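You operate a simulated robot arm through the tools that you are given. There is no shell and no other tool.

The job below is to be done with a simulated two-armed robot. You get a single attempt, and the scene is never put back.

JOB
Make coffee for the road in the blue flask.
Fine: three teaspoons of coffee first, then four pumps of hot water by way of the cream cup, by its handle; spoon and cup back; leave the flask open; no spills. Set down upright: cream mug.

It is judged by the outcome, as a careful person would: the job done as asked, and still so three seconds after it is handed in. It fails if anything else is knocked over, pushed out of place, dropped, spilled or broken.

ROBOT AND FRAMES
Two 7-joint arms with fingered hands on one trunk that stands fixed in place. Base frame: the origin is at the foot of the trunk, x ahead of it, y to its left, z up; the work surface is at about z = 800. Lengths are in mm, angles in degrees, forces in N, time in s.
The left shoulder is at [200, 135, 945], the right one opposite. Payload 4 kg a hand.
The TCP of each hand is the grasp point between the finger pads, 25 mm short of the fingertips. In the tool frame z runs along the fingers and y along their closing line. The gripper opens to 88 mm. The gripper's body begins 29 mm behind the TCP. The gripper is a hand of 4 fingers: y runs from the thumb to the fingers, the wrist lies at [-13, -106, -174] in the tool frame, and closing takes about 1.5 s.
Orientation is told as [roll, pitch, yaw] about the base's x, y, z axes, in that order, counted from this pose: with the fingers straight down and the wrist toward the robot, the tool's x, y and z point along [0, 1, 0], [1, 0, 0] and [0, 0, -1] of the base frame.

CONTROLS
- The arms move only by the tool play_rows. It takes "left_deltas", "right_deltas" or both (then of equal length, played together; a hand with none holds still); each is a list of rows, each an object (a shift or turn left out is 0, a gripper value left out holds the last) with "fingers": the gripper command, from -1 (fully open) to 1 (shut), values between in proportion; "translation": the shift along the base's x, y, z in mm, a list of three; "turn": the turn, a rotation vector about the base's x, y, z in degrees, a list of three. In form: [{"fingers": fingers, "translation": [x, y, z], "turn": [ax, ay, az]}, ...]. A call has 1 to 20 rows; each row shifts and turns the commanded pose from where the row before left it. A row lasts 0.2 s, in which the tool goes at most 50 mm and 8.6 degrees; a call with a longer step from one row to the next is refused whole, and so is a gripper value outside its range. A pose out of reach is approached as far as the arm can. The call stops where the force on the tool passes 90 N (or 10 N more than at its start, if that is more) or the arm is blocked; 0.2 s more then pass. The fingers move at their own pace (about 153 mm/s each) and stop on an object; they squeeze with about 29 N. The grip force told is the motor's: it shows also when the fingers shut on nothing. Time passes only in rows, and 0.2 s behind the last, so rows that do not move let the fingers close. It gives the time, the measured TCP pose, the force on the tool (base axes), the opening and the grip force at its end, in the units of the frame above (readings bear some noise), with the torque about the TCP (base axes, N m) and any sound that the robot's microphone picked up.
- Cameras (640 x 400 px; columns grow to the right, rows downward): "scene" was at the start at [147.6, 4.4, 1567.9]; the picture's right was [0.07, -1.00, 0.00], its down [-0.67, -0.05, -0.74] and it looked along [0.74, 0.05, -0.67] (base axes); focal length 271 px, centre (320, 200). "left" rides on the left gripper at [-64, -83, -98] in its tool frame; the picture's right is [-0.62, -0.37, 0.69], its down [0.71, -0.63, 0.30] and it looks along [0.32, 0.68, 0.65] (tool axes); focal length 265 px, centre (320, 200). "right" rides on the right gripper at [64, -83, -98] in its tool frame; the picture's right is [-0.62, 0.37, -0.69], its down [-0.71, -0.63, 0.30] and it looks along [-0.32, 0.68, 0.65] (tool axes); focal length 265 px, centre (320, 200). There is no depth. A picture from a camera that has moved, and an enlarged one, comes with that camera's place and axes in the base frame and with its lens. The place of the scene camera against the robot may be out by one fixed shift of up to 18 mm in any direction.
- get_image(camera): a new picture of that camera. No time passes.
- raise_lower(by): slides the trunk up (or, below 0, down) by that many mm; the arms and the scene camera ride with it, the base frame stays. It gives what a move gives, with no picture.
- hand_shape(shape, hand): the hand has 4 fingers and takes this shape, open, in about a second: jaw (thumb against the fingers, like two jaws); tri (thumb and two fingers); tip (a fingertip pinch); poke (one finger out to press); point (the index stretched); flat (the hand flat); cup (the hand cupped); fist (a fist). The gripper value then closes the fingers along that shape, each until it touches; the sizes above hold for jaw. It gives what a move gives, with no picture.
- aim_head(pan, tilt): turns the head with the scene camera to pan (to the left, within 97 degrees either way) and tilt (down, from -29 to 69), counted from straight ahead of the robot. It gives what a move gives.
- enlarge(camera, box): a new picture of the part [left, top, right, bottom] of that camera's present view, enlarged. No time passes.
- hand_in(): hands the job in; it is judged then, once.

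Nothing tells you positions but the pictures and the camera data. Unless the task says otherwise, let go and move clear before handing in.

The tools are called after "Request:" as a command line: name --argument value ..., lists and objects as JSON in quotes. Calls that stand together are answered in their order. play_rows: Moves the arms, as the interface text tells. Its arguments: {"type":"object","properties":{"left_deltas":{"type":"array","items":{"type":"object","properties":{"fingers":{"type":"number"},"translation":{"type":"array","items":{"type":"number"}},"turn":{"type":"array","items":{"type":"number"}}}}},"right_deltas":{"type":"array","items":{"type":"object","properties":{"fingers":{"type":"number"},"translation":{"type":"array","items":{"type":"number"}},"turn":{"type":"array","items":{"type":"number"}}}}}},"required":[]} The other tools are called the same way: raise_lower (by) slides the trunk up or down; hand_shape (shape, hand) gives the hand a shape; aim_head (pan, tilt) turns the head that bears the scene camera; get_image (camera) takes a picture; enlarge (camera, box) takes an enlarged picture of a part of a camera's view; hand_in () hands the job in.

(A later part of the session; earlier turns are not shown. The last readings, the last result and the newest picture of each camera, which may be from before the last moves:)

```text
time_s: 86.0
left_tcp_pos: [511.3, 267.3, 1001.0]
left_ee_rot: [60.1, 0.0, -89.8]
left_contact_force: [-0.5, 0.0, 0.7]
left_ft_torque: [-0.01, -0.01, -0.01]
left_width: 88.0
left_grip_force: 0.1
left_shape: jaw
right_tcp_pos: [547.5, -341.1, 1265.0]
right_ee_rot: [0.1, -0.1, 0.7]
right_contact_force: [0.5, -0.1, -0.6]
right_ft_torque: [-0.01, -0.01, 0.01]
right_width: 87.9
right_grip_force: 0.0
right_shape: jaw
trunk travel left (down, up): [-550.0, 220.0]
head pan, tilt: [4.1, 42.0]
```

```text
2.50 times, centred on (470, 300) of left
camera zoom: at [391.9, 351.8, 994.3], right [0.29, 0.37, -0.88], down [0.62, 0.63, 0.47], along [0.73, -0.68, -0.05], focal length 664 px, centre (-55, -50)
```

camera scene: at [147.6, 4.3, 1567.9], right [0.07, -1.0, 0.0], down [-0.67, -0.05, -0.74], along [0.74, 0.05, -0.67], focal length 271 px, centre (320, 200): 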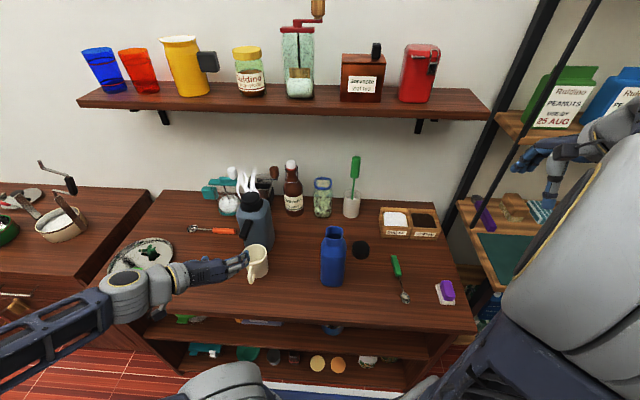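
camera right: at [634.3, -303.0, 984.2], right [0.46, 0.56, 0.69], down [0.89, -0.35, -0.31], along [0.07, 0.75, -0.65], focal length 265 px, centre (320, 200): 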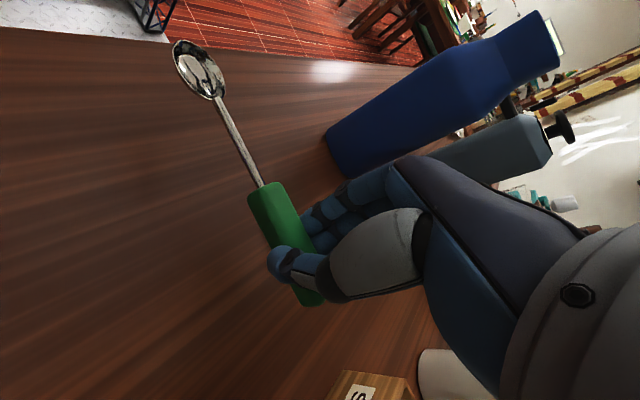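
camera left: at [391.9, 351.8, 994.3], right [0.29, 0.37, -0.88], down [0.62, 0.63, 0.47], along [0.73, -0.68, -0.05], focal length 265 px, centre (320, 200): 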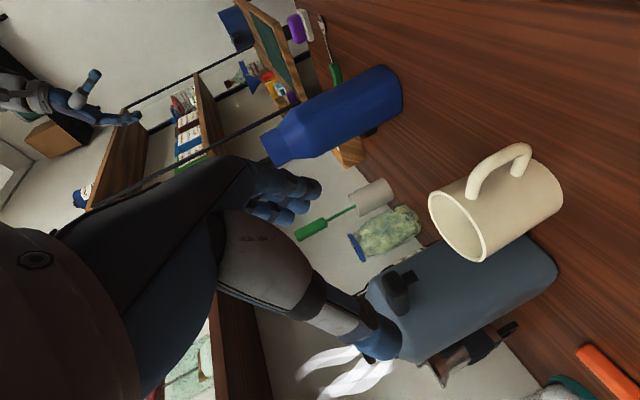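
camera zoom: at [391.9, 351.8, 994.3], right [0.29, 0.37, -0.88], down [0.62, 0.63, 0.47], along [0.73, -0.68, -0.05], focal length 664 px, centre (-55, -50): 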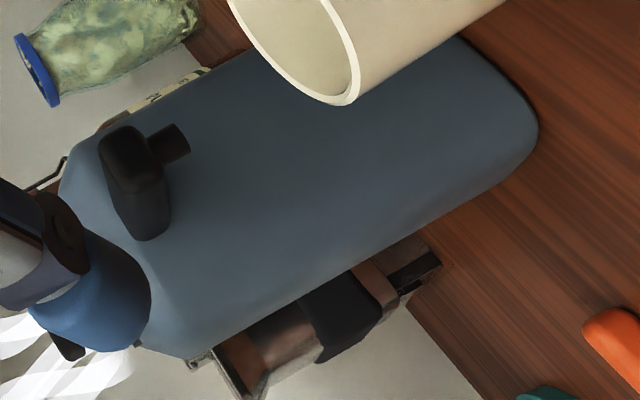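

Handle: about a 9.5 mm tube, vertical bar at x≈565 from z 818 to 864, in the plane y≈240. I'll straddle it from above with the open hand.

Request:
play_rows --left_deltas '[{"translation": [10.5, -7, -25]}, {"translation": [10.5, -7, -25]}, {"translation": [10.5, -7, -25]}, {"translation": [10.5, -6.8, -25]}, {"translation": [0, 0, 0]}]'

Request:
get_image --camera "left"

Request:
enlarge --camera "scene" --box '[200, 220, 290, 300]'

```text
time_s: 87.2
left_tcp_pos: [554.9, 240.5, 899.9]
left_ee_rot: [60.1, -0.1, -89.9]
left_contact_force: [-1.0, 0.2, 0.3]
left_ft_torque: [0.03, -0.04, -0.01]
left_width: 87.9
left_grip_force: 0.1
left_shape: jaw
right_tcp_pos: [546.6, -342.8, 1266.2]
right_ee_rot: [0.0, 0.0, 0.7]
right_contact_force: [-0.3, 0.8, -0.5]
right_ft_torque: [-0.01, 0.0, -0.04]
right_width: 87.8
right_grip_force: 0.0
right_shape: jaw
trunk travel left (down, up): [-550.0, 220.0]
head pan, tilt: [4.1, 42.0]
```

```text
taken
camera left: at [435.6, 324.1, 894.0], right [0.29, 0.37, -0.88], down [0.62, 0.63, 0.47], along [0.73, -0.68, -0.05], focal length 265 px, centre (320, 200)
```

left: 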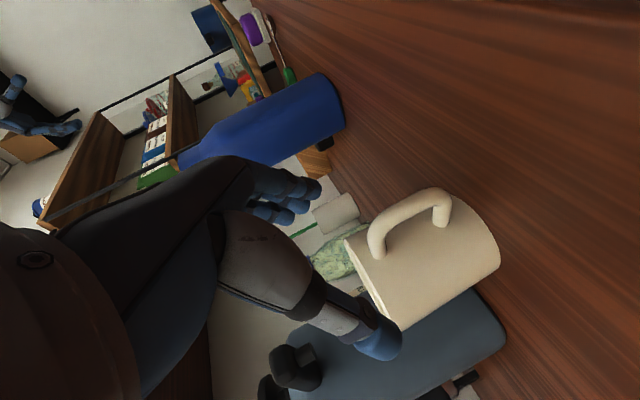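

```text
5.00 times, centred on (245, 260) of scene
camera zoom: at [147.6, 4.4, 1567.9], right [0.07, -1.0, 0.0], down [-0.67, -0.05, -0.74], along [0.74, 0.05, -0.67], focal length 1356 px, centre (695, -100)
```

zoom: 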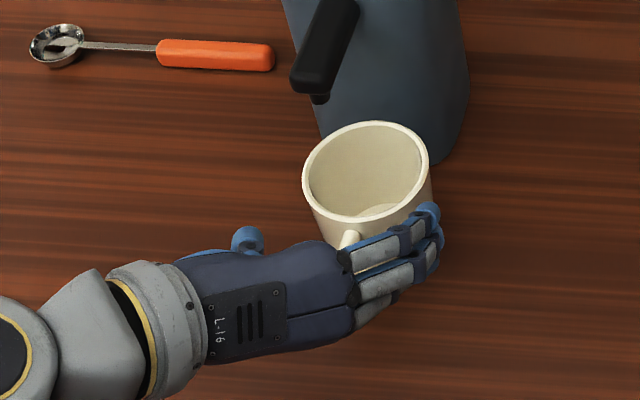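

The fingers and thumb straddle the handle plane correctly. I'll descend to the handle height.

Request:
play_rows --left_deltas '[{"translation": [-1, 0, -15]}, {"translation": [-1, 0, -15]}, {"translation": [-1, 0, -12]}, {"translation": [0, 0, -8]}, {"translation": [0, 0, 0]}]'

Request:
get_image --camera "left"

Request:
enlarge --camera "scene" --box '[200, 220, 290, 300]'

```text
time_s: 88.4
left_tcp_pos: [551.4, 240.3, 851.0]
left_ee_rot: [59.9, 0.0, -89.9]
left_contact_force: [0.7, 0.4, -1.1]
left_ft_torque: [0.0, 0.01, -0.01]
left_width: 88.0
left_grip_force: 0.0
left_shape: jaw
right_tcp_pos: [546.1, -341.4, 1265.6]
right_ee_rot: [0.0, 0.0, 0.6]
right_contact_force: [0.3, -1.0, -0.1]
right_ft_torque: [0.0, 0.01, 0.0]
right_width: 87.6
right_grip_force: 0.0
right_shape: jaw
trunk travel left (down, up): [-550.0, 220.0]
head pan, tilt: [4.1, 42.0]
```

```text
taken
camera left: at [432.5, 324.2, 844.3], right [0.29, 0.37, -0.88], down [0.62, 0.63, 0.47], along [0.73, -0.68, -0.05], focal length 265 px, centre (320, 200)
```

left: 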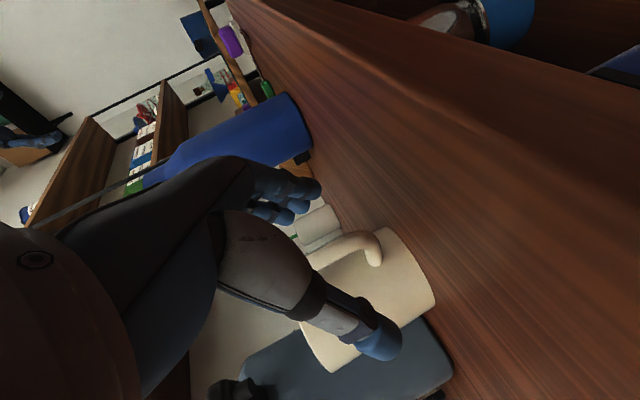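

```text
5.00 times, centred on (245, 260) of scene
camera zoom: at [147.6, 4.4, 1567.9], right [0.07, -1.0, 0.0], down [-0.67, -0.05, -0.74], along [0.74, 0.05, -0.67], focal length 1356 px, centre (695, -100)
```

zoom: 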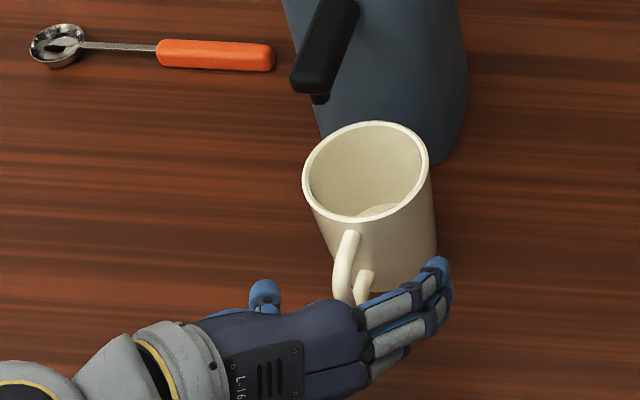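

The handle bar is centred between thumb and fingers, so I'll close on it.

Request:
play_rows --left_deltas '[{"fingers": 0.4}, {"fingers": 0.4}, {"fingers": 0.7}, {"fingers": 1}, {"fingers": 1}, {"fingers": 1}, {"fingers": 1}, {"fingers": 1}, {"fingers": 1}]'

Request:
get_image --camera "left"

Request:
enlarge --camera "scene" --box '[200, 220, 290, 300]'

```text
time_s: 90.4
left_tcp_pos: [549.9, 239.1, 851.0]
left_ee_rot: [60.0, 0.0, -90.0]
left_contact_force: [1.1, -0.2, 0.4]
left_ft_torque: [0.03, 0.0, -0.06]
left_width: 2.3
left_grip_force: 29.1
left_shape: jaw
right_tcp_pos: [546.0, -341.4, 1265.8]
right_ee_rot: [0.0, -0.1, 0.7]
right_contact_force: [-0.3, 0.7, -0.8]
right_ft_torque: [0.0, 0.01, -0.02]
right_width: 88.1
right_grip_force: 0.0
right_shape: jaw
trunk travel left (down, up): [-550.0, 220.0]
head pan, tilt: [4.1, 42.0]
```

```text
taken
camera left: at [432.6, 324.1, 844.4], right [0.29, 0.37, -0.88], down [0.62, 0.63, 0.47], along [0.73, -0.68, -0.05], focal length 265 px, centre (320, 200)
```

left: 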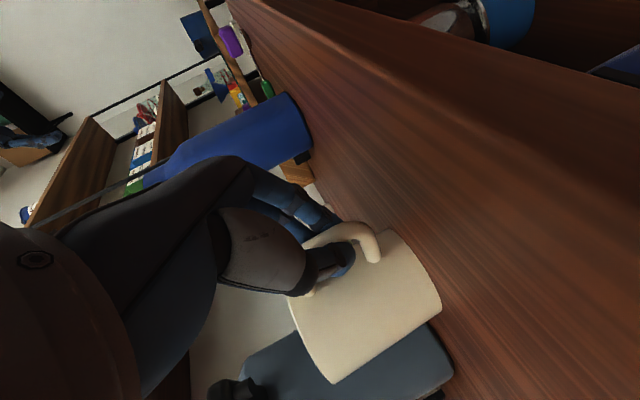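

```text
5.00 times, centred on (245, 260) of scene
camera zoom: at [147.6, 4.4, 1567.9], right [0.07, -1.0, 0.0], down [-0.67, -0.05, -0.74], along [0.74, 0.05, -0.67], focal length 1356 px, centre (695, -100)
```

zoom: 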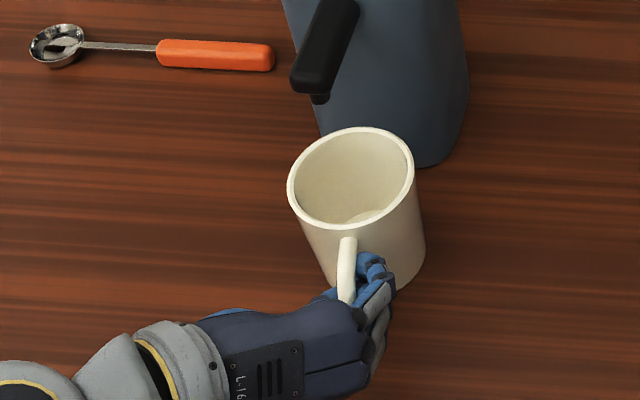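

The width reads only 2.3 mm: the thumb has hooked through the handle loop instead of pinching the bar, and the mug shifted about 9 mm. I'll reopen gently and re-measure.

Request:
play_rows --left_deltas '[{"fingers": 0.7}, {"fingers": 0.4}, {"fingers": 0.1}, {"fingers": -0.3}, {"fingers": -0.7}, {"fingers": -1}, {"fingers": -1}, {"fingers": -1}]'

Request:
get_image --camera "left"

Request:
enlarge --camera "scene" --box '[200, 220, 290, 300]'

Request:
enlarge --camera "left" --box '[280, 180, 460, 400]'

```text
time_s: 92.2
left_tcp_pos: [550.2, 239.9, 850.1]
left_ee_rot: [60.0, 0.1, -90.0]
left_contact_force: [-1.1, 0.6, 0.9]
left_ft_torque: [-0.02, 0.02, -0.01]
left_width: 87.6
left_grip_force: 0.0
left_shape: jaw
right_tcp_pos: [546.7, -343.1, 1265.4]
right_ee_rot: [-0.1, -0.1, 0.7]
right_contact_force: [0.7, 0.0, 0.4]
right_ft_torque: [0.01, 0.0, -0.03]
right_width: 87.9
right_grip_force: 0.1
right_shape: jaw
trunk travel left (down, up): [-550.0, 220.0]
head pan, tilt: [4.1, 42.0]
```

```text
taken
camera left: at [432.5, 324.1, 844.4], right [0.29, 0.37, -0.88], down [0.62, 0.63, 0.47], along [0.73, -0.68, -0.05], focal length 265 px, centre (320, 200)
```

left: 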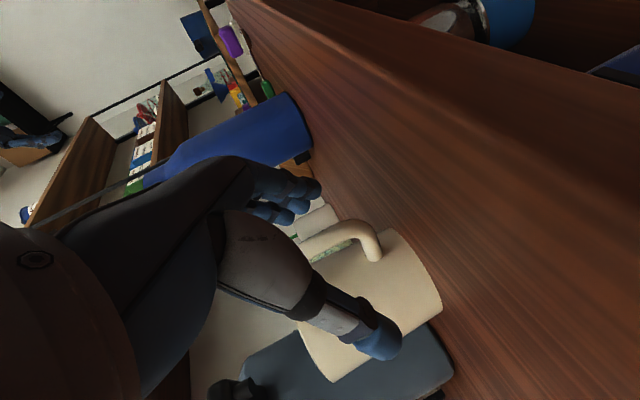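

```text
5.00 times, centred on (245, 260) of scene
camera zoom: at [147.6, 4.4, 1567.9], right [0.07, -1.0, 0.0], down [-0.67, -0.05, -0.74], along [0.74, 0.05, -0.67], focal length 1356 px, centre (695, -100)
```

zoom: 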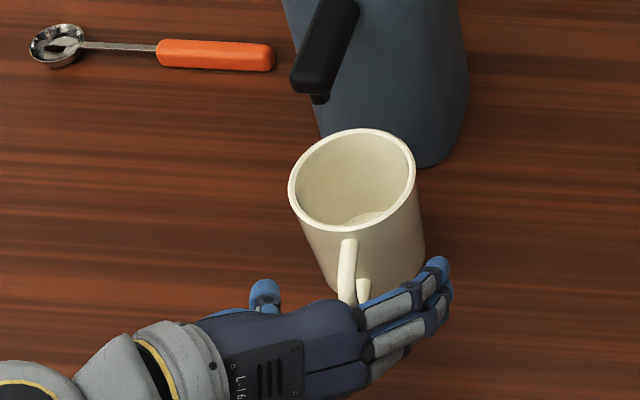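

```text
1.82 times, centred on (370, 290) of left
camera zoom: at [432.5, 324.1, 844.4], right [0.29, 0.37, -0.88], down [0.62, 0.63, 0.47], along [0.73, -0.68, -0.05], focal length 483 px, centre (229, 36)
```

zoom: 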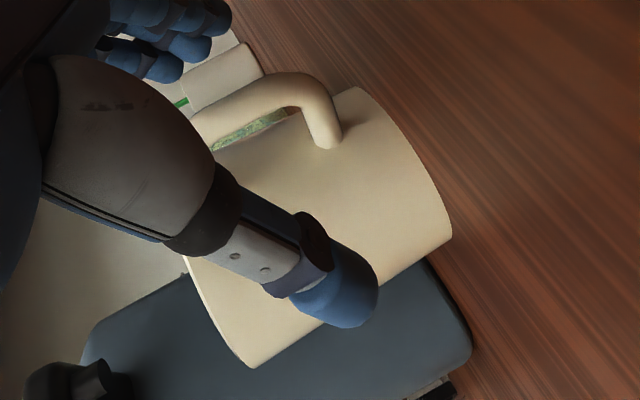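

The mug is still upright, turned a few degrees about its handle. I'll back the hand off upward to re-measure the handle precisely.

Request:
play_rows --left_deltas '[{"translation": [0, 0, 20]}, {"translation": [0, 0, 30]}, {"translation": [-10, 6, 30]}, {"translation": [-15, 10, 30]}, {"translation": [-15, 10, 30]}, {"translation": [0, 0, 0]}]'

Request:
enlarge --camera "left" --box '[410, 120, 590, 280]'

Request:
enlarge --camera "scene" --box '[225, 230, 285, 290]'

Request:
enlarge --camera "right" --box '[0, 0, 320, 200]'

```text
time_s: 93.6
left_tcp_pos: [510.5, 266.9, 991.8]
left_ee_rot: [60.0, 0.0, -90.0]
left_contact_force: [0.2, 0.9, 0.6]
left_ft_torque: [-0.02, -0.04, 0.01]
left_width: 87.9
left_grip_force: 0.0
left_shape: jaw
right_tcp_pos: [545.7, -342.8, 1264.7]
right_ee_rot: [-0.1, -0.1, 0.7]
right_contact_force: [-0.6, -0.3, -0.8]
right_ft_torque: [0.03, 0.04, 0.0]
right_width: 87.6
right_grip_force: 0.1
right_shape: jaw
trunk travel left (down, up): [-550.0, 220.0]
head pan, tilt: [4.1, 42.0]
```

```text
2.50 times, centred on (500, 200) of left
camera zoom: at [391.7, 350.3, 985.5], right [0.29, 0.37, -0.88], down [0.62, 0.63, 0.47], along [0.73, -0.68, -0.05], focal length 664 px, centre (-130, 200)
```

zoom: 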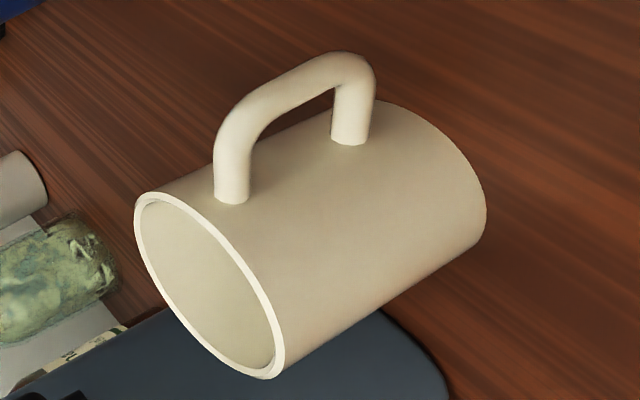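

```text
6.67 times, centred on (255, 260) of scene
camera zoom: at [147.7, 4.4, 1567.9], right [0.07, -1.0, 0.0], down [-0.67, -0.05, -0.74], along [0.74, 0.05, -0.67], focal length 1807 px, centre (753, -200)
```

zoom: 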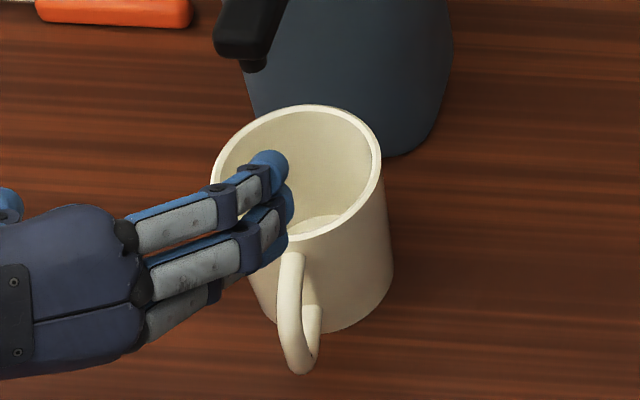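

```text
2.00 times, centred on (160, 100) of right
camera zoom: at [461.9, -278.9, 1363.1], right [0.37, -0.62, 0.69], down [-0.62, -0.72, -0.31], along [0.69, -0.32, -0.65], focal length 531 px, centre (640, 400)
```

zoom: 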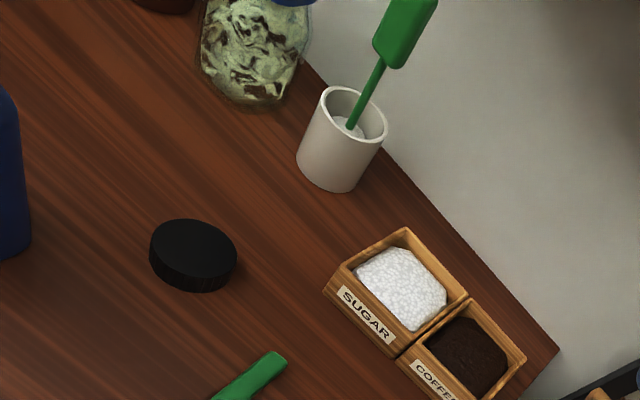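

The bar is now at about (557.5, 240.7) with centre z≈847. I'll use a flatter hand (15° below horizontal) with the bar closer to the fingertips.

Request:
play_rows --left_deltas '[{"translation": [7.4, -6.5, -21.6], "turn": [0, -3.75, 0]}, {"translation": [7.4, -6.5, -21.6], "turn": [0, -3.75, 0]}, {"translation": [7.4, -6.6, -21.6], "turn": [0, -3.75, 0]}, {"translation": [7.4, -6.6, -21.6], "turn": [0, -3.75, 0]}, {"translation": [0, 0, -20]}, {"translation": [0, 0, -18]}, {"translation": [0, 0, -15]}, {"translation": [0, 0, 0]}]'

Request:
get_image --camera "left"

Request:
enlarge --camera "scene" --box '[200, 230, 290, 310]'

```text
time_s: 95.4
left_tcp_pos: [540.4, 239.6, 851.4]
left_ee_rot: [75.0, 0.0, -90.0]
left_contact_force: [-0.3, 0.0, 0.4]
left_ft_torque: [0.01, -0.02, -0.01]
left_width: 87.7
left_grip_force: 0.0
left_shape: jaw
right_tcp_pos: [545.8, -342.0, 1265.9]
right_ee_rot: [0.0, 0.0, 0.7]
right_contact_force: [-0.3, 0.3, -0.2]
right_ft_torque: [-0.02, 0.03, 0.0]
right_width: 87.8
right_grip_force: 0.0
right_shape: jaw
trunk travel left (down, up): [-550.0, 220.0]
head pan, tilt: [4.1, 42.0]
```

```text
taken
camera left: at [427.8, 323.7, 814.5], right [0.51, 0.37, -0.78], down [0.48, 0.63, 0.61], along [0.72, -0.68, 0.14], focal length 265 px, centre (320, 200)
```

left: 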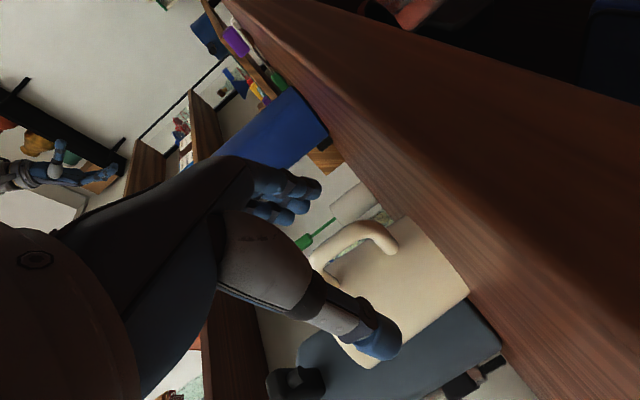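

```text
5.00 times, centred on (245, 270) of scene
camera zoom: at [147.6, 4.4, 1567.9], right [0.07, -1.0, 0.0], down [-0.67, -0.05, -0.74], along [0.74, 0.05, -0.67], focal length 1356 px, centre (695, -150)
```

zoom: 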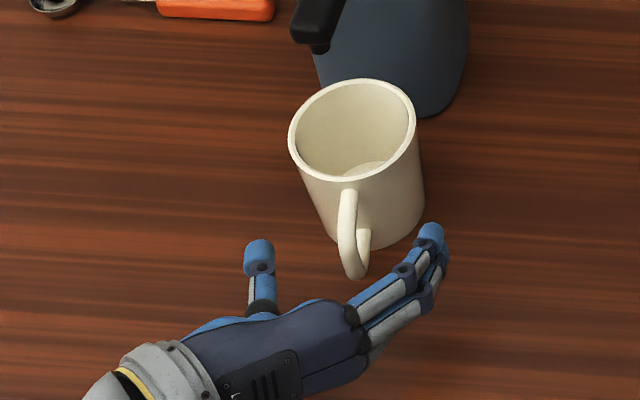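

The bar now lies about 17 mm beyond the TCP, near the fingertips. I'll close in steps.

Request:
play_rows --left_deltas '[{"fingers": 0.2}, {"fingers": 0.4}, {"fingers": 0.5}, {"fingers": 0.6}, {"fingers": 0.6}]'

Request:
enlarge --camera "left" --box '[240, 160, 480, 380]'

Request:
enlarge --camera "scene" --box '[200, 230, 290, 310]'

```text
time_s: 96.6
left_tcp_pos: [539.8, 240.3, 851.5]
left_ee_rot: [75.0, 0.0, -90.0]
left_contact_force: [0.4, -0.3, 0.4]
left_ft_torque: [0.0, 0.0, 0.02]
left_width: 17.7
left_grip_force: 0.0
left_shape: jaw
right_tcp_pos: [546.2, -342.1, 1265.7]
right_ee_rot: [0.0, -0.1, 0.6]
right_contact_force: [-0.3, 0.0, -0.5]
right_ft_torque: [-0.03, 0.0, 0.0]
right_width: 88.0
right_grip_force: 0.1
right_shape: jaw
trunk travel left (down, up): [-550.0, 220.0]
head pan, tilt: [4.1, 42.0]
```

```text
1.82 times, centred on (360, 270) of left
camera zoom: at [427.7, 323.8, 814.7], right [0.51, 0.37, -0.78], down [0.48, 0.63, 0.61], along [0.72, -0.68, 0.14], focal length 483 px, centre (247, 73)
```

zoom: 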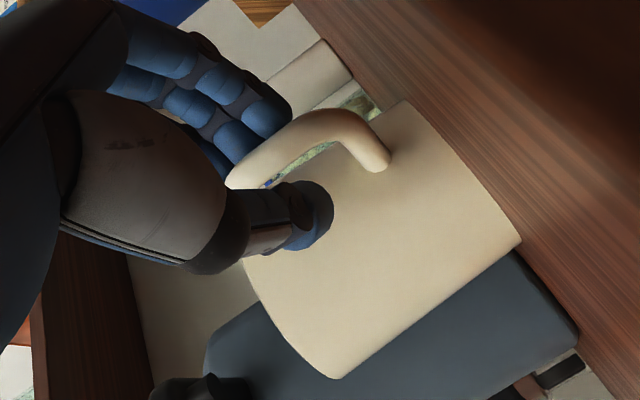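

```text
5.00 times, centred on (245, 270) of scene
camera zoom: at [147.6, 4.4, 1567.9], right [0.07, -1.0, 0.0], down [-0.67, -0.05, -0.74], along [0.74, 0.05, -0.67], focal length 1356 px, centre (695, -150)
```

zoom: 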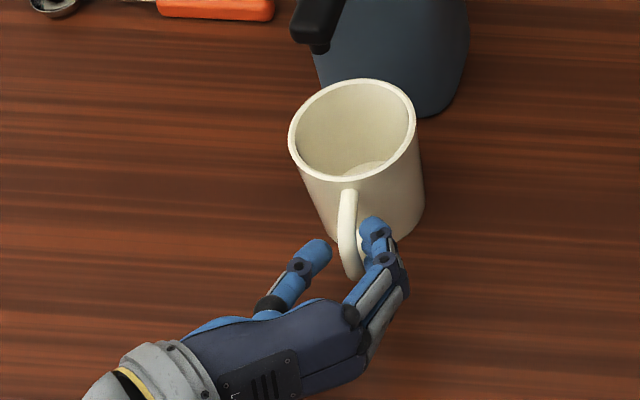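

The fingertips extend a bit beyond the bar. I'll back off 5 mm so the pads meet right on it, then close fully.

Request:
play_rows --left_deltas '[{"translation": [-4.8, 0.5, 1.3]}, {"fingers": 0.65}, {"fingers": 0.7}, {"fingers": 0.75}, {"fingers": 0.8}, {"fingers": 0.8}]'

Request:
enlarge --camera "left" --box '[240, 160, 480, 380]'

Request:
enlarge --camera "scene" --box '[225, 240, 275, 300]'

```text
time_s: 98.0
left_tcp_pos: [536.0, 241.0, 852.6]
left_ee_rot: [74.9, 0.0, -90.0]
left_contact_force: [0.2, 0.2, 0.1]
left_ft_torque: [-0.01, -0.01, -0.01]
left_width: 9.2
left_grip_force: 0.1
left_shape: jaw
right_tcp_pos: [545.5, -341.3, 1265.8]
right_ee_rot: [-0.1, -0.2, 0.8]
right_contact_force: [0.4, 1.0, 0.3]
right_ft_torque: [0.01, 0.0, -0.02]
right_width: 88.0
right_grip_force: 0.1
right_shape: jaw
trunk travel left (down, up): [-550.0, 220.0]
head pan, tilt: [4.1, 42.0]
```

```text
1.82 times, centred on (360, 270) of left
camera zoom: at [422.9, 324.2, 816.1], right [0.51, 0.37, -0.78], down [0.48, 0.63, 0.61], along [0.72, -0.68, 0.14], focal length 483 px, centre (247, 73)
```

zoom: 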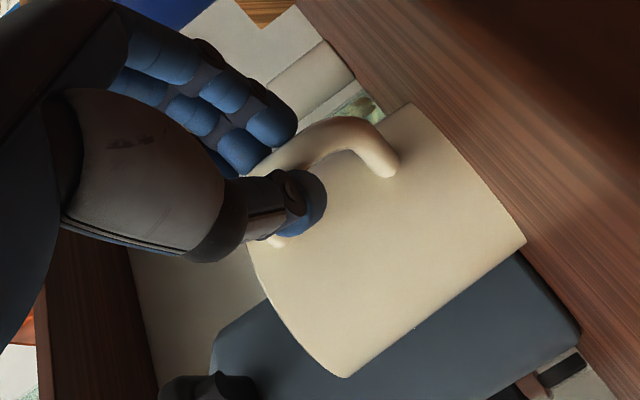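

```text
6.67 times, centred on (250, 270) of scene
camera zoom: at [147.6, 4.4, 1567.9], right [0.07, -1.0, 0.0], down [-0.67, -0.05, -0.74], along [0.74, 0.05, -0.67], focal length 1807 px, centre (787, -267)
```

zoom: 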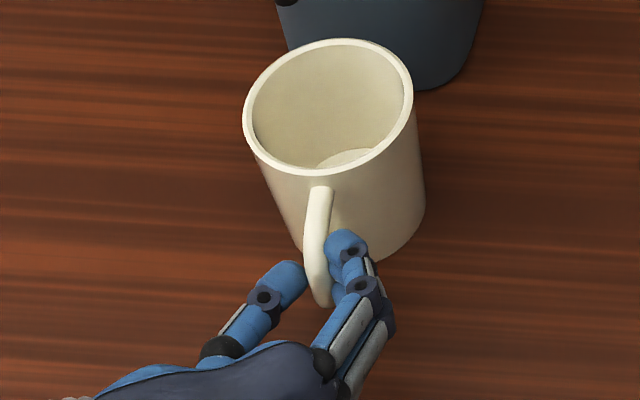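

The thumb and fingers are right beside the bar on both sides. I'll finish closing.

Request:
play_rows --left_deltas '[{"fingers": 0.85}, {"fingers": 0.9}, {"fingers": 0.95}, {"fingers": 1}, {"fingers": 1}, {"fingers": 1}]'

Request:
enlarge --camera "left" --box '[240, 160, 480, 380]'

Request:
enlarge --camera "scene" --box '[225, 240, 275, 300]'

```text
time_s: 99.4
left_tcp_pos: [535.6, 240.2, 852.7]
left_ee_rot: [75.1, 0.0, -90.0]
left_contact_force: [0.1, -0.7, 0.4]
left_ft_torque: [0.07, 0.01, 0.0]
left_width: 2.4
left_grip_force: 28.9
left_shape: jaw
right_tcp_pos: [545.6, -342.1, 1266.5]
right_ee_rot: [0.0, -0.2, 0.7]
right_contact_force: [0.1, -1.0, 0.1]
right_ft_torque: [-0.01, 0.0, 0.04]
right_width: 88.1
right_grip_force: 0.0
right_shape: jaw
trunk travel left (down, up): [-550.0, 220.0]
head pan, tilt: [4.1, 42.0]
```

```text
1.82 times, centred on (360, 270) of left
camera zoom: at [422.9, 324.2, 816.1], right [0.51, 0.37, -0.78], down [0.48, 0.63, 0.61], along [0.72, -0.68, 0.14], focal length 483 px, centre (247, 73)
```

zoom: 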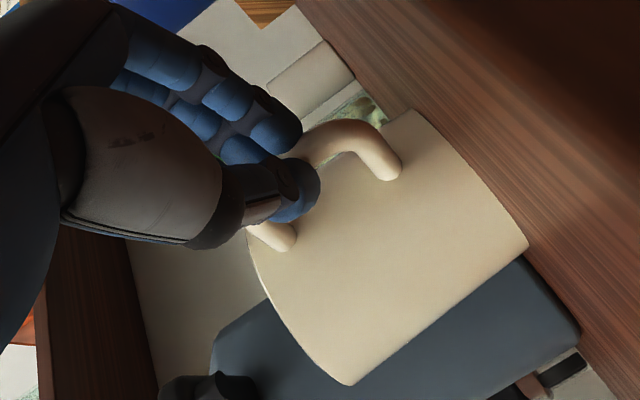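

```text
6.67 times, centred on (250, 270) of scene
camera zoom: at [147.6, 4.4, 1567.9], right [0.07, -1.0, 0.0], down [-0.67, -0.05, -0.74], along [0.74, 0.05, -0.67], focal length 1807 px, centre (787, -267)
```

zoom: 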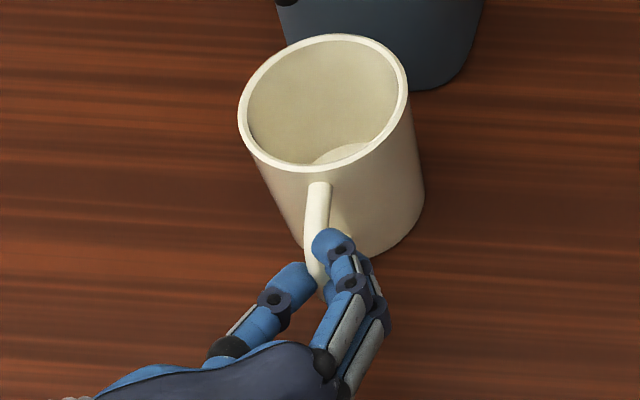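

The bar appears pinched between thumb and fingers at 29 N. I'll lift 10 mm as a test to see whether the mug comes up upright.

Request:
play_rows --left_deltas '[{"translation": [0, 0, 3]}, {"translation": [0, 0, 4]}, {"translation": [0, 0, 5]}, {"translation": [0, 0, 0]}]'

Request:
get_image --camera "left"

Request:
enlarge --camera "scene" --box '[215, 220, 290, 300]'

```text
time_s: 100.4
left_tcp_pos: [535.9, 240.8, 864.4]
left_ee_rot: [75.1, -0.1, -89.9]
left_contact_force: [-0.4, -0.9, 0.1]
left_ft_torque: [0.01, 0.04, -0.04]
left_width: 1.8
left_grip_force: 29.4
left_shape: jaw
right_tcp_pos: [546.2, -342.7, 1265.2]
right_ee_rot: [0.0, -0.2, 0.8]
right_contact_force: [0.4, 1.3, 0.5]
right_ft_torque: [-0.01, -0.01, 0.01]
right_width: 87.8
right_grip_force: 0.0
right_shape: jaw
trunk travel left (down, up): [-550.0, 220.0]
head pan, tilt: [4.1, 42.0]
```

```text
taken
camera left: at [423.2, 324.8, 828.5], right [0.51, 0.37, -0.78], down [0.48, 0.63, 0.61], along [0.72, -0.68, 0.14], focal length 265 px, centre (320, 200)
```

left: 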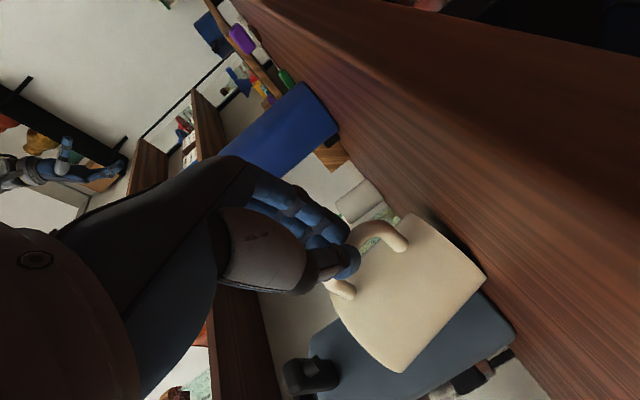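

```text
5.00 times, centred on (252, 260) of scene
camera zoom: at [147.6, 4.4, 1567.9], right [0.07, -1.0, 0.0], down [-0.67, -0.05, -0.74], along [0.74, 0.05, -0.67], focal length 1356 px, centre (658, -100)
```

zoom: 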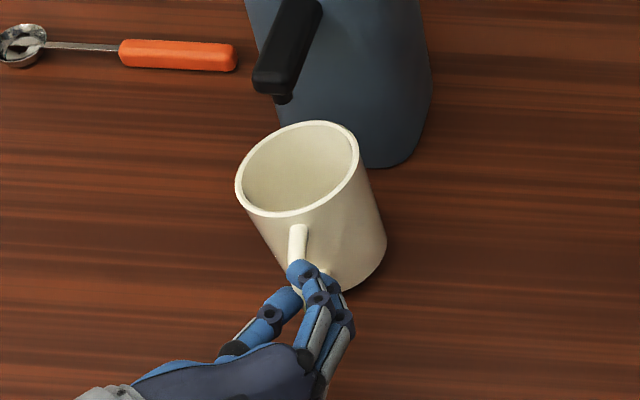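

The mug pitched when lifted: the fingertip pinch is too shallow to resist its weight. I'll lower it back, open slightly, reach deeper so all three fingers bear on the handle, and re-close.

Request:
play_rows --left_deltas '[{"translation": [0, 0, -5]}, {"translation": [0, 0, -4]}, {"translation": [0, 0, -3]}, {"translation": [0, 0, 0]}, {"fingers": 0.8}, {"fingers": 0.5}, {"fingers": 0.3}, {"fingers": 0.2}, {"fingers": 0.2}]'

Request:
enlarge --camera "left" --box '[240, 160, 480, 380]'

Request:
enlarge --camera "scene" --box '[215, 220, 290, 300]'

```text
time_s: 102.4
left_tcp_pos: [535.6, 241.1, 852.1]
left_ee_rot: [74.9, 0.0, -90.0]
left_contact_force: [0.3, -0.3, -0.2]
left_ft_torque: [0.02, -0.01, -0.01]
left_width: 34.6
left_grip_force: 0.0
left_shape: jaw
right_tcp_pos: [546.1, -342.1, 1264.8]
right_ee_rot: [0.0, 0.0, 0.8]
right_contact_force: [1.2, 1.2, 0.2]
right_ft_torque: [0.0, 0.0, 0.02]
right_width: 87.6
right_grip_force: 0.1
right_shape: jaw
trunk travel left (down, up): [-550.0, 220.0]
head pan, tilt: [4.1, 42.0]
```

```text
1.82 times, centred on (360, 270) of left
camera zoom: at [423.0, 324.9, 816.2], right [0.51, 0.37, -0.78], down [0.48, 0.63, 0.61], along [0.72, -0.68, 0.14], focal length 483 px, centre (247, 73)
```

zoom: 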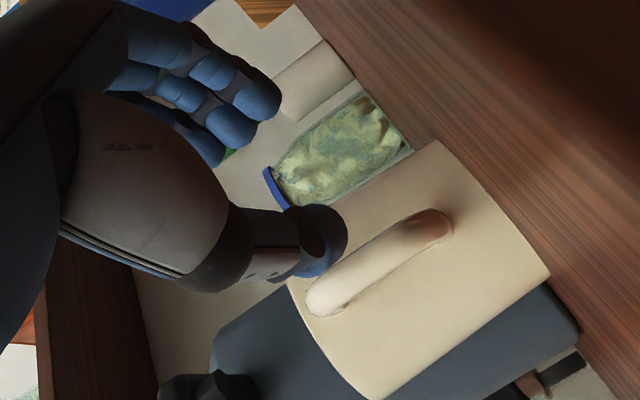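

```text
5.00 times, centred on (252, 260) of scene
camera zoom: at [147.6, 4.4, 1567.9], right [0.07, -1.0, 0.0], down [-0.67, -0.05, -0.74], along [0.74, 0.05, -0.67], focal length 1356 px, centre (658, -100)
```

zoom: 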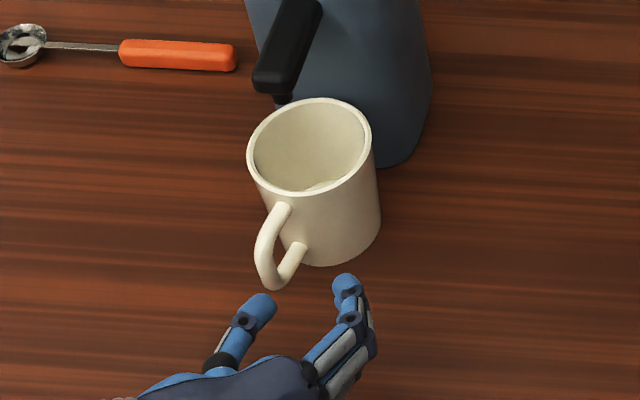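

On release the mug slipped forward and turned; it's upright, now centred near (643, 257). I'll back off and re-measure, then plan a deeper, horizontal grasp where the fingers lie along the handle loop.

Request:
play_rows --left_deltas '[{"translation": [-8, 0, 10], "fingers": 0}, {"translation": [-6, 8, 30], "fingers": -1}, {"translation": [-5, 8, 40]}, {"translation": [-5, 8, 40]}, {"translation": [0, 10, 40], "turn": [0, 5, 0]}, {"translation": [0, 10, 20], "turn": [0, 5, 0]}, {"translation": [0, 0, 0], "turn": [0, 5, 0]}]'

Request:
get_image --camera "left"

Request:
enlarge --camera "scene" --box '[215, 210, 295, 290]'

```text
time_s: 104.0
left_tcp_pos: [512.1, 284.5, 1033.3]
left_ee_rot: [60.0, -0.1, -89.9]
left_contact_force: [-0.4, 0.4, 0.2]
left_ft_torque: [-0.01, 0.0, 0.01]
left_width: 88.0
left_grip_force: 0.0
left_shape: jaw
right_tcp_pos: [546.2, -342.1, 1265.3]
right_ee_rot: [0.0, -0.1, 0.7]
right_contact_force: [-0.1, 0.4, -1.2]
right_ft_torque: [-0.01, -0.04, 0.05]
right_width: 88.0
right_grip_force: 0.1
right_shape: jaw
trunk travel left (down, up): [-550.0, 220.0]
head pan, tilt: [4.1, 42.0]
```

```text
taken
camera left: at [393.0, 369.2, 1027.4], right [0.29, 0.37, -0.88], down [0.62, 0.63, 0.47], along [0.73, -0.68, -0.05], focal length 265 px, centre (320, 200)
```

left: 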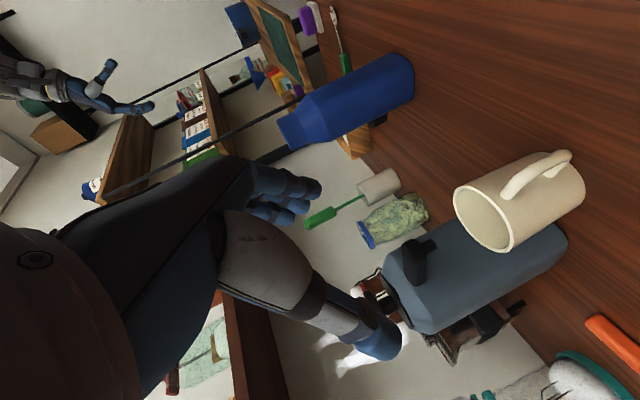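

```text
5.00 times, centred on (255, 250) of scene
camera zoom: at [147.6, 4.4, 1567.9], right [0.07, -1.0, 0.0], down [-0.67, -0.05, -0.74], along [0.74, 0.05, -0.67], focal length 1356 px, centre (645, -50)
```

zoom: 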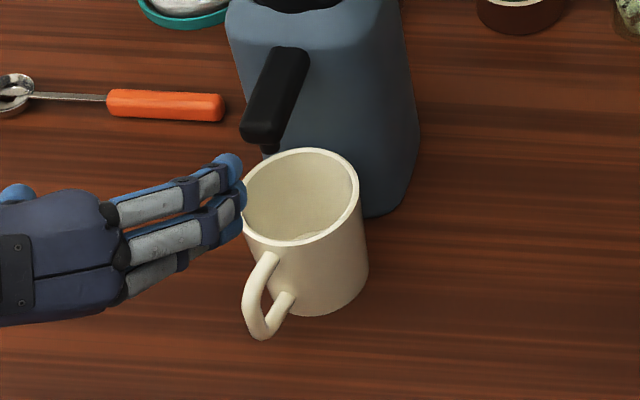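

Request:
enlarge --camera "left" --box '[430, 120, 610, 280]'

Request:
enlarge --camera "scene" --box '[240, 230, 290, 280]'

```text
2.50 times, centred on (520, 200) of left
camera zoom: at [393.0, 369.2, 1027.4], right [0.29, 0.37, -0.88], down [0.62, 0.63, 0.47], along [0.73, -0.68, -0.05], focal length 664 px, centre (-180, 200)
```

zoom: 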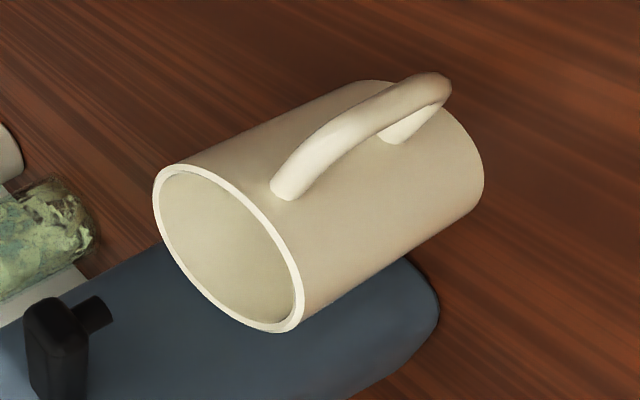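

```text
8.00 times, centred on (265, 255) of scene
camera zoom: at [147.6, 4.4, 1567.9], right [0.07, -1.0, 0.0], down [-0.67, -0.05, -0.74], along [0.74, 0.05, -0.67], focal length 2169 px, centre (760, -240)
```

zoom: 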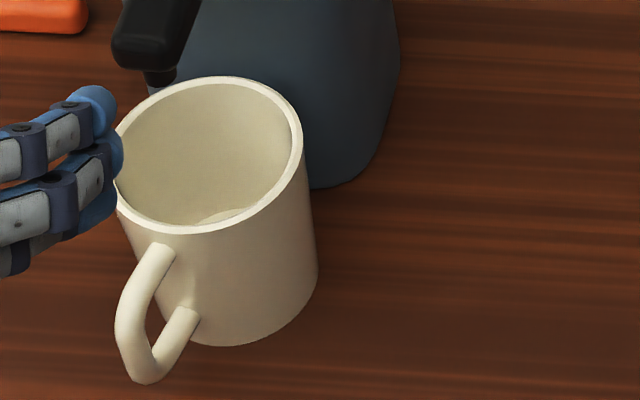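

The mug centre is now at (643, 258) with the handle bar at (580, 273), turned 13°. I'll approach along the handle's direction, at 30° down and deeper so all three fingers bear on the loop.

Request:
play_rows --left_deltas '[{"translation": [8.2, -1.1, -20], "turn": [0, 0, -3.3]}, {"translation": [8.2, -1.1, -20], "turn": [0, 0, -3.2]}, {"translation": [8.2, -1.1, -20], "turn": [0, 0, -3.2]}, {"translation": [8.2, -1.2, -20], "turn": [0, 0, -3.2]}, {"translation": [8.1, -1.5, -16]}, {"translation": [8.1, -1.5, -16]}, {"translation": [8.1, -1.5, -16]}, {"translation": [0, 0, 0]}]'

Request:
get_image --camera "left"

Request:
enlarge --camera "scene" --box '[205, 220, 295, 300]'

```text
time_s: 105.8
left_tcp_pos: [568.9, 275.5, 904.2]
left_ee_rot: [59.9, -0.1, -102.9]
left_contact_force: [-0.5, 0.2, -0.1]
left_ft_torque: [-0.01, -0.02, -0.01]
left_width: 87.8
left_grip_force: 0.0
left_shape: jaw
right_tcp_pos: [545.7, -343.0, 1266.0]
right_ee_rot: [0.0, -0.1, 0.6]
right_contact_force: [-0.4, -0.6, -0.4]
right_ft_torque: [-0.01, 0.03, -0.03]
right_width: 88.0
right_grip_force: 0.1
right_shape: jaw
trunk travel left (down, up): [-550.0, 220.0]
head pan, tilt: [4.1, 42.0]
```

```text
taken
camera left: at [472.0, 384.1, 898.0], right [0.36, 0.29, -0.88], down [0.75, 0.48, 0.47], along [0.56, -0.83, -0.05], focal length 265 px, centre (320, 200)
```

left: 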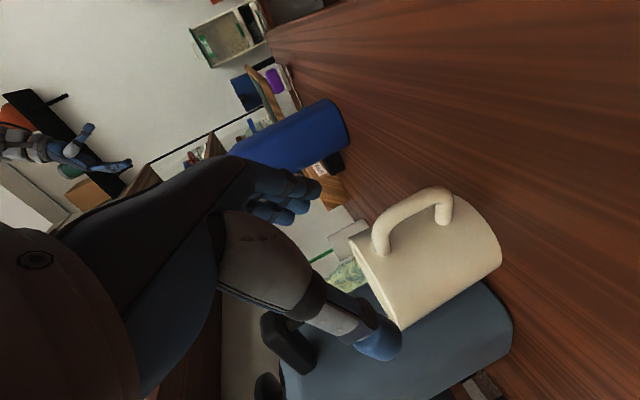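

```text
5.00 times, centred on (250, 260) of scene
camera zoom: at [147.6, 4.4, 1567.9], right [0.07, -1.0, 0.0], down [-0.67, -0.05, -0.74], along [0.74, 0.05, -0.67], focal length 1356 px, centre (670, -100)
```

zoom: 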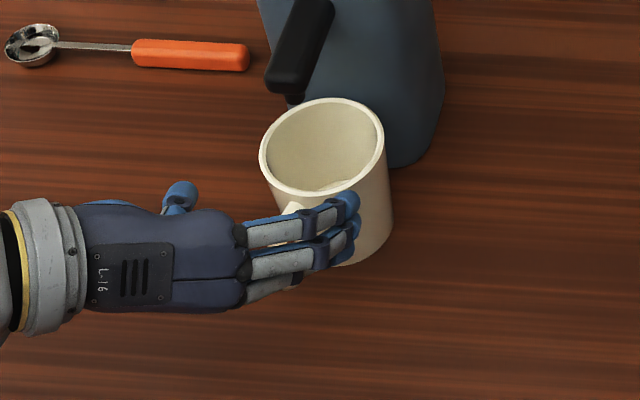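

Request:
enlarge --camera "left" --box '[340, 160, 520, 320]'

```text
2.50 times, centred on (430, 240) of left
camera zoom: at [472.0, 384.1, 898.0], right [0.36, 0.29, -0.88], down [0.75, 0.48, 0.47], along [0.56, -0.83, -0.05], focal length 664 px, centre (45, 100)
```

zoom: 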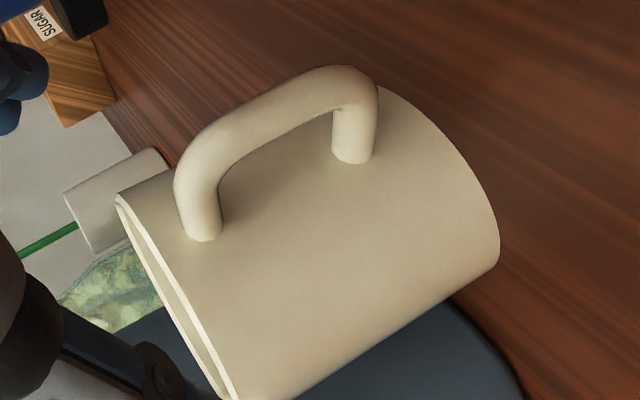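

The handle plane sits about 3 mm toward the thumb side. I'll correct for that, go slightly deeper and descend to grasp height.

Request:
play_rows --left_deltas '[{"translation": [0.9, 0.6, -15]}, {"translation": [0.9, 0.6, -15]}, {"translation": [0.9, 0.5, -12]}, {"translation": [0.9, 0.5, -10]}, {"translation": [0, 0, 0]}]'

Request:
enlarge --camera "left" --box '[240, 160, 480, 380]'

Request:
enlarge --camera "scene" --box '[205, 220, 295, 300]'

```text
time_s: 107.0
left_tcp_pos: [572.4, 277.2, 852.6]
left_ee_rot: [59.9, 0.0, -102.9]
left_contact_force: [-0.2, -0.1, -0.4]
left_ft_torque: [0.0, 0.0, 0.0]
left_width: 88.0
left_grip_force: 0.1
left_shape: jaw
right_tcp_pos: [545.0, -342.9, 1265.8]
right_ee_rot: [-0.1, -0.1, 0.6]
right_contact_force: [0.0, -0.1, 0.4]
right_ft_torque: [0.0, -0.02, -0.03]
right_width: 87.8
right_grip_force: 0.0
right_shape: jaw
trunk travel left (down, up): [-550.0, 220.0]
head pan, tilt: [4.1, 42.0]
```

```text
1.82 times, centred on (360, 270) of left
camera zoom: at [475.9, 386.0, 845.8], right [0.36, 0.29, -0.88], down [0.75, 0.48, 0.47], along [0.56, -0.83, -0.05], focal length 483 px, centre (247, 73)
```

zoom: 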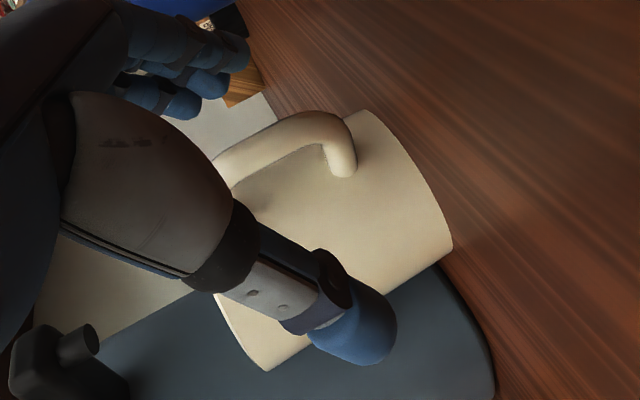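

```text
5.00 times, centred on (250, 260) of scene
camera zoom: at [147.6, 4.4, 1567.9], right [0.07, -1.0, 0.0], down [-0.67, -0.05, -0.74], along [0.74, 0.05, -0.67], focal length 1356 px, centre (670, -100)
```

zoom: 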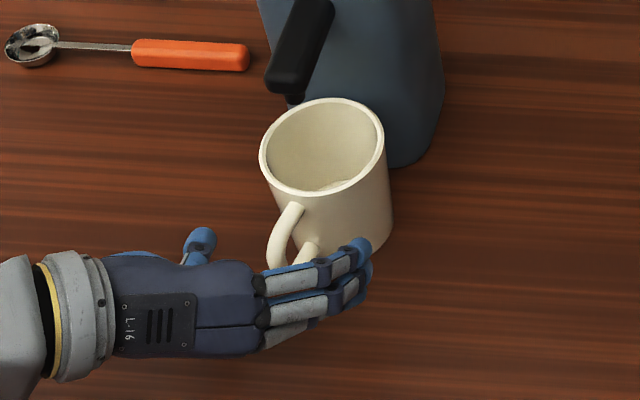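

Clear of everything. I'll close in stages and watch the mug.

Request:
play_rows --left_deltas '[{"fingers": 0.3}, {"fingers": 0.5}, {"fingers": 0.65}, {"fingers": 0.75}, {"fingers": 0.75}]'

Request:
enlarge --camera "left" --box '[240, 160, 480, 380]'

Request:
enlarge --camera "scene" --box '[205, 220, 295, 300]'

```text
time_s: 108.2
left_tcp_pos: [572.6, 277.8, 854.1]
left_ee_rot: [60.0, 0.0, -102.9]
left_contact_force: [-0.1, 0.3, 0.0]
left_ft_torque: [0.01, -0.01, -0.03]
left_width: 11.5
left_grip_force: 0.1
left_shape: jaw
right_tcp_pos: [545.8, -342.0, 1266.0]
right_ee_rot: [0.0, 0.0, 0.7]
right_contact_force: [0.2, -0.3, 0.6]
right_ft_torque: [0.0, -0.01, 0.0]
right_width: 88.0
right_grip_force: 0.0
right_shape: jaw
trunk travel left (down, up): [-550.0, 220.0]
head pan, tilt: [4.1, 42.0]
```

```text
1.82 times, centred on (360, 270) of left
camera zoom: at [475.8, 386.0, 846.0], right [0.36, 0.29, -0.88], down [0.75, 0.48, 0.47], along [0.56, -0.83, -0.05], focal length 483 px, centre (247, 73)
```

zoom: 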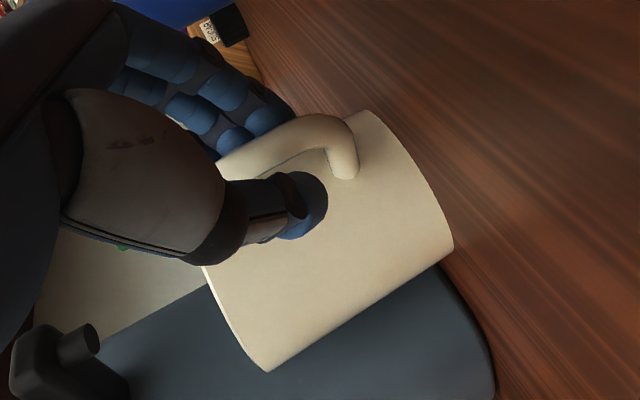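

```text
5.00 times, centred on (250, 260) of scene
camera zoom: at [147.6, 4.4, 1567.9], right [0.07, -1.0, 0.0], down [-0.67, -0.05, -0.74], along [0.74, 0.05, -0.67], focal length 1356 px, centre (670, -100)
```

zoom: 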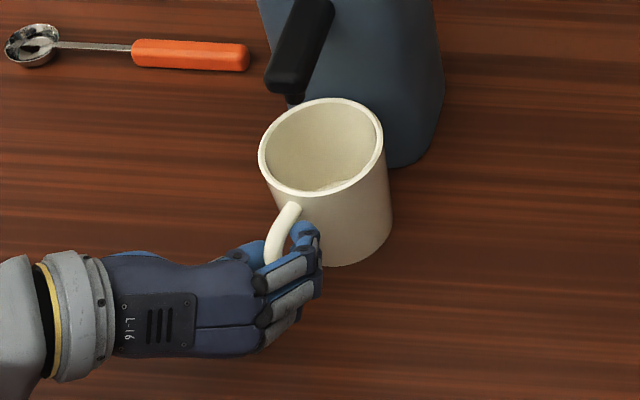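

The mug hasn't moved and the bar is well inside. I'll close fully.

Request:
play_rows --left_deltas '[{"fingers": 0.8}, {"fingers": 0.85}, {"fingers": 0.9}, {"fingers": 0.95}, {"fingers": 1}, {"fingers": 1}, {"fingers": 1}]'

Request:
enlarge --camera "left" --box '[240, 160, 480, 380]'

Request:
enlarge --camera "scene" --box '[205, 220, 295, 300]'

```text
time_s: 109.8
left_tcp_pos: [572.4, 278.6, 853.0]
left_ee_rot: [60.1, 0.0, -102.9]
left_contact_force: [0.6, 0.3, -0.6]
left_ft_torque: [0.02, 0.0, -0.07]
left_width: 2.8
left_grip_force: 28.9
left_shape: jaw
right_tcp_pos: [546.7, -342.9, 1264.3]
right_ee_rot: [0.0, -0.1, 0.7]
right_contact_force: [0.3, 0.1, 0.3]
right_ft_torque: [-0.05, 0.0, 0.0]
right_width: 88.0
right_grip_force: 0.1
right_shape: jaw
trunk travel left (down, up): [-550.0, 220.0]
head pan, tilt: [4.1, 42.0]
```

```text
1.82 times, centred on (360, 270) of left
camera zoom: at [475.8, 386.1, 846.0], right [0.36, 0.29, -0.88], down [0.75, 0.48, 0.47], along [0.56, -0.83, -0.05], focal length 483 px, centre (247, 73)
```

zoom: 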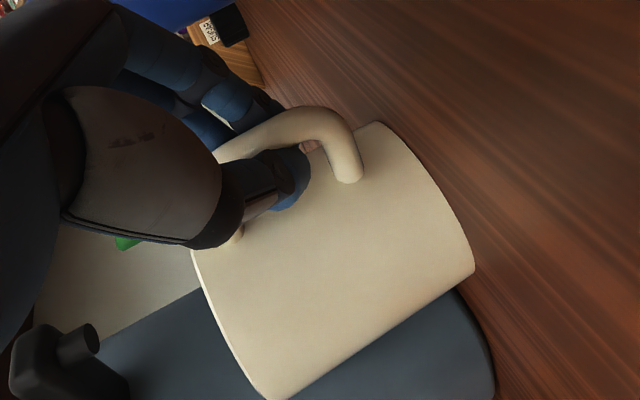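

```text
5.00 times, centred on (250, 260) of scene
camera zoom: at [147.6, 4.4, 1567.9], right [0.07, -1.0, 0.0], down [-0.67, -0.05, -0.74], along [0.74, 0.05, -0.67], focal length 1356 px, centre (670, -100)
```

zoom: 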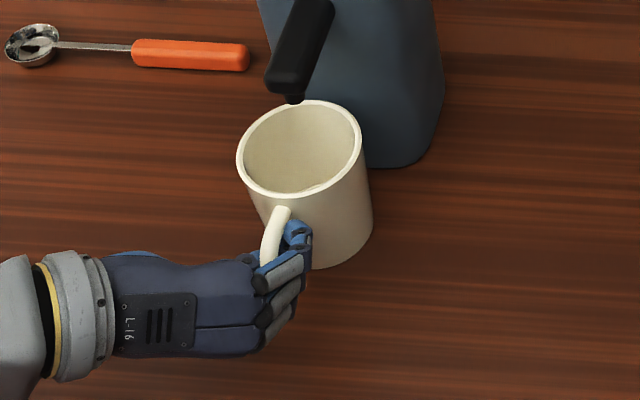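

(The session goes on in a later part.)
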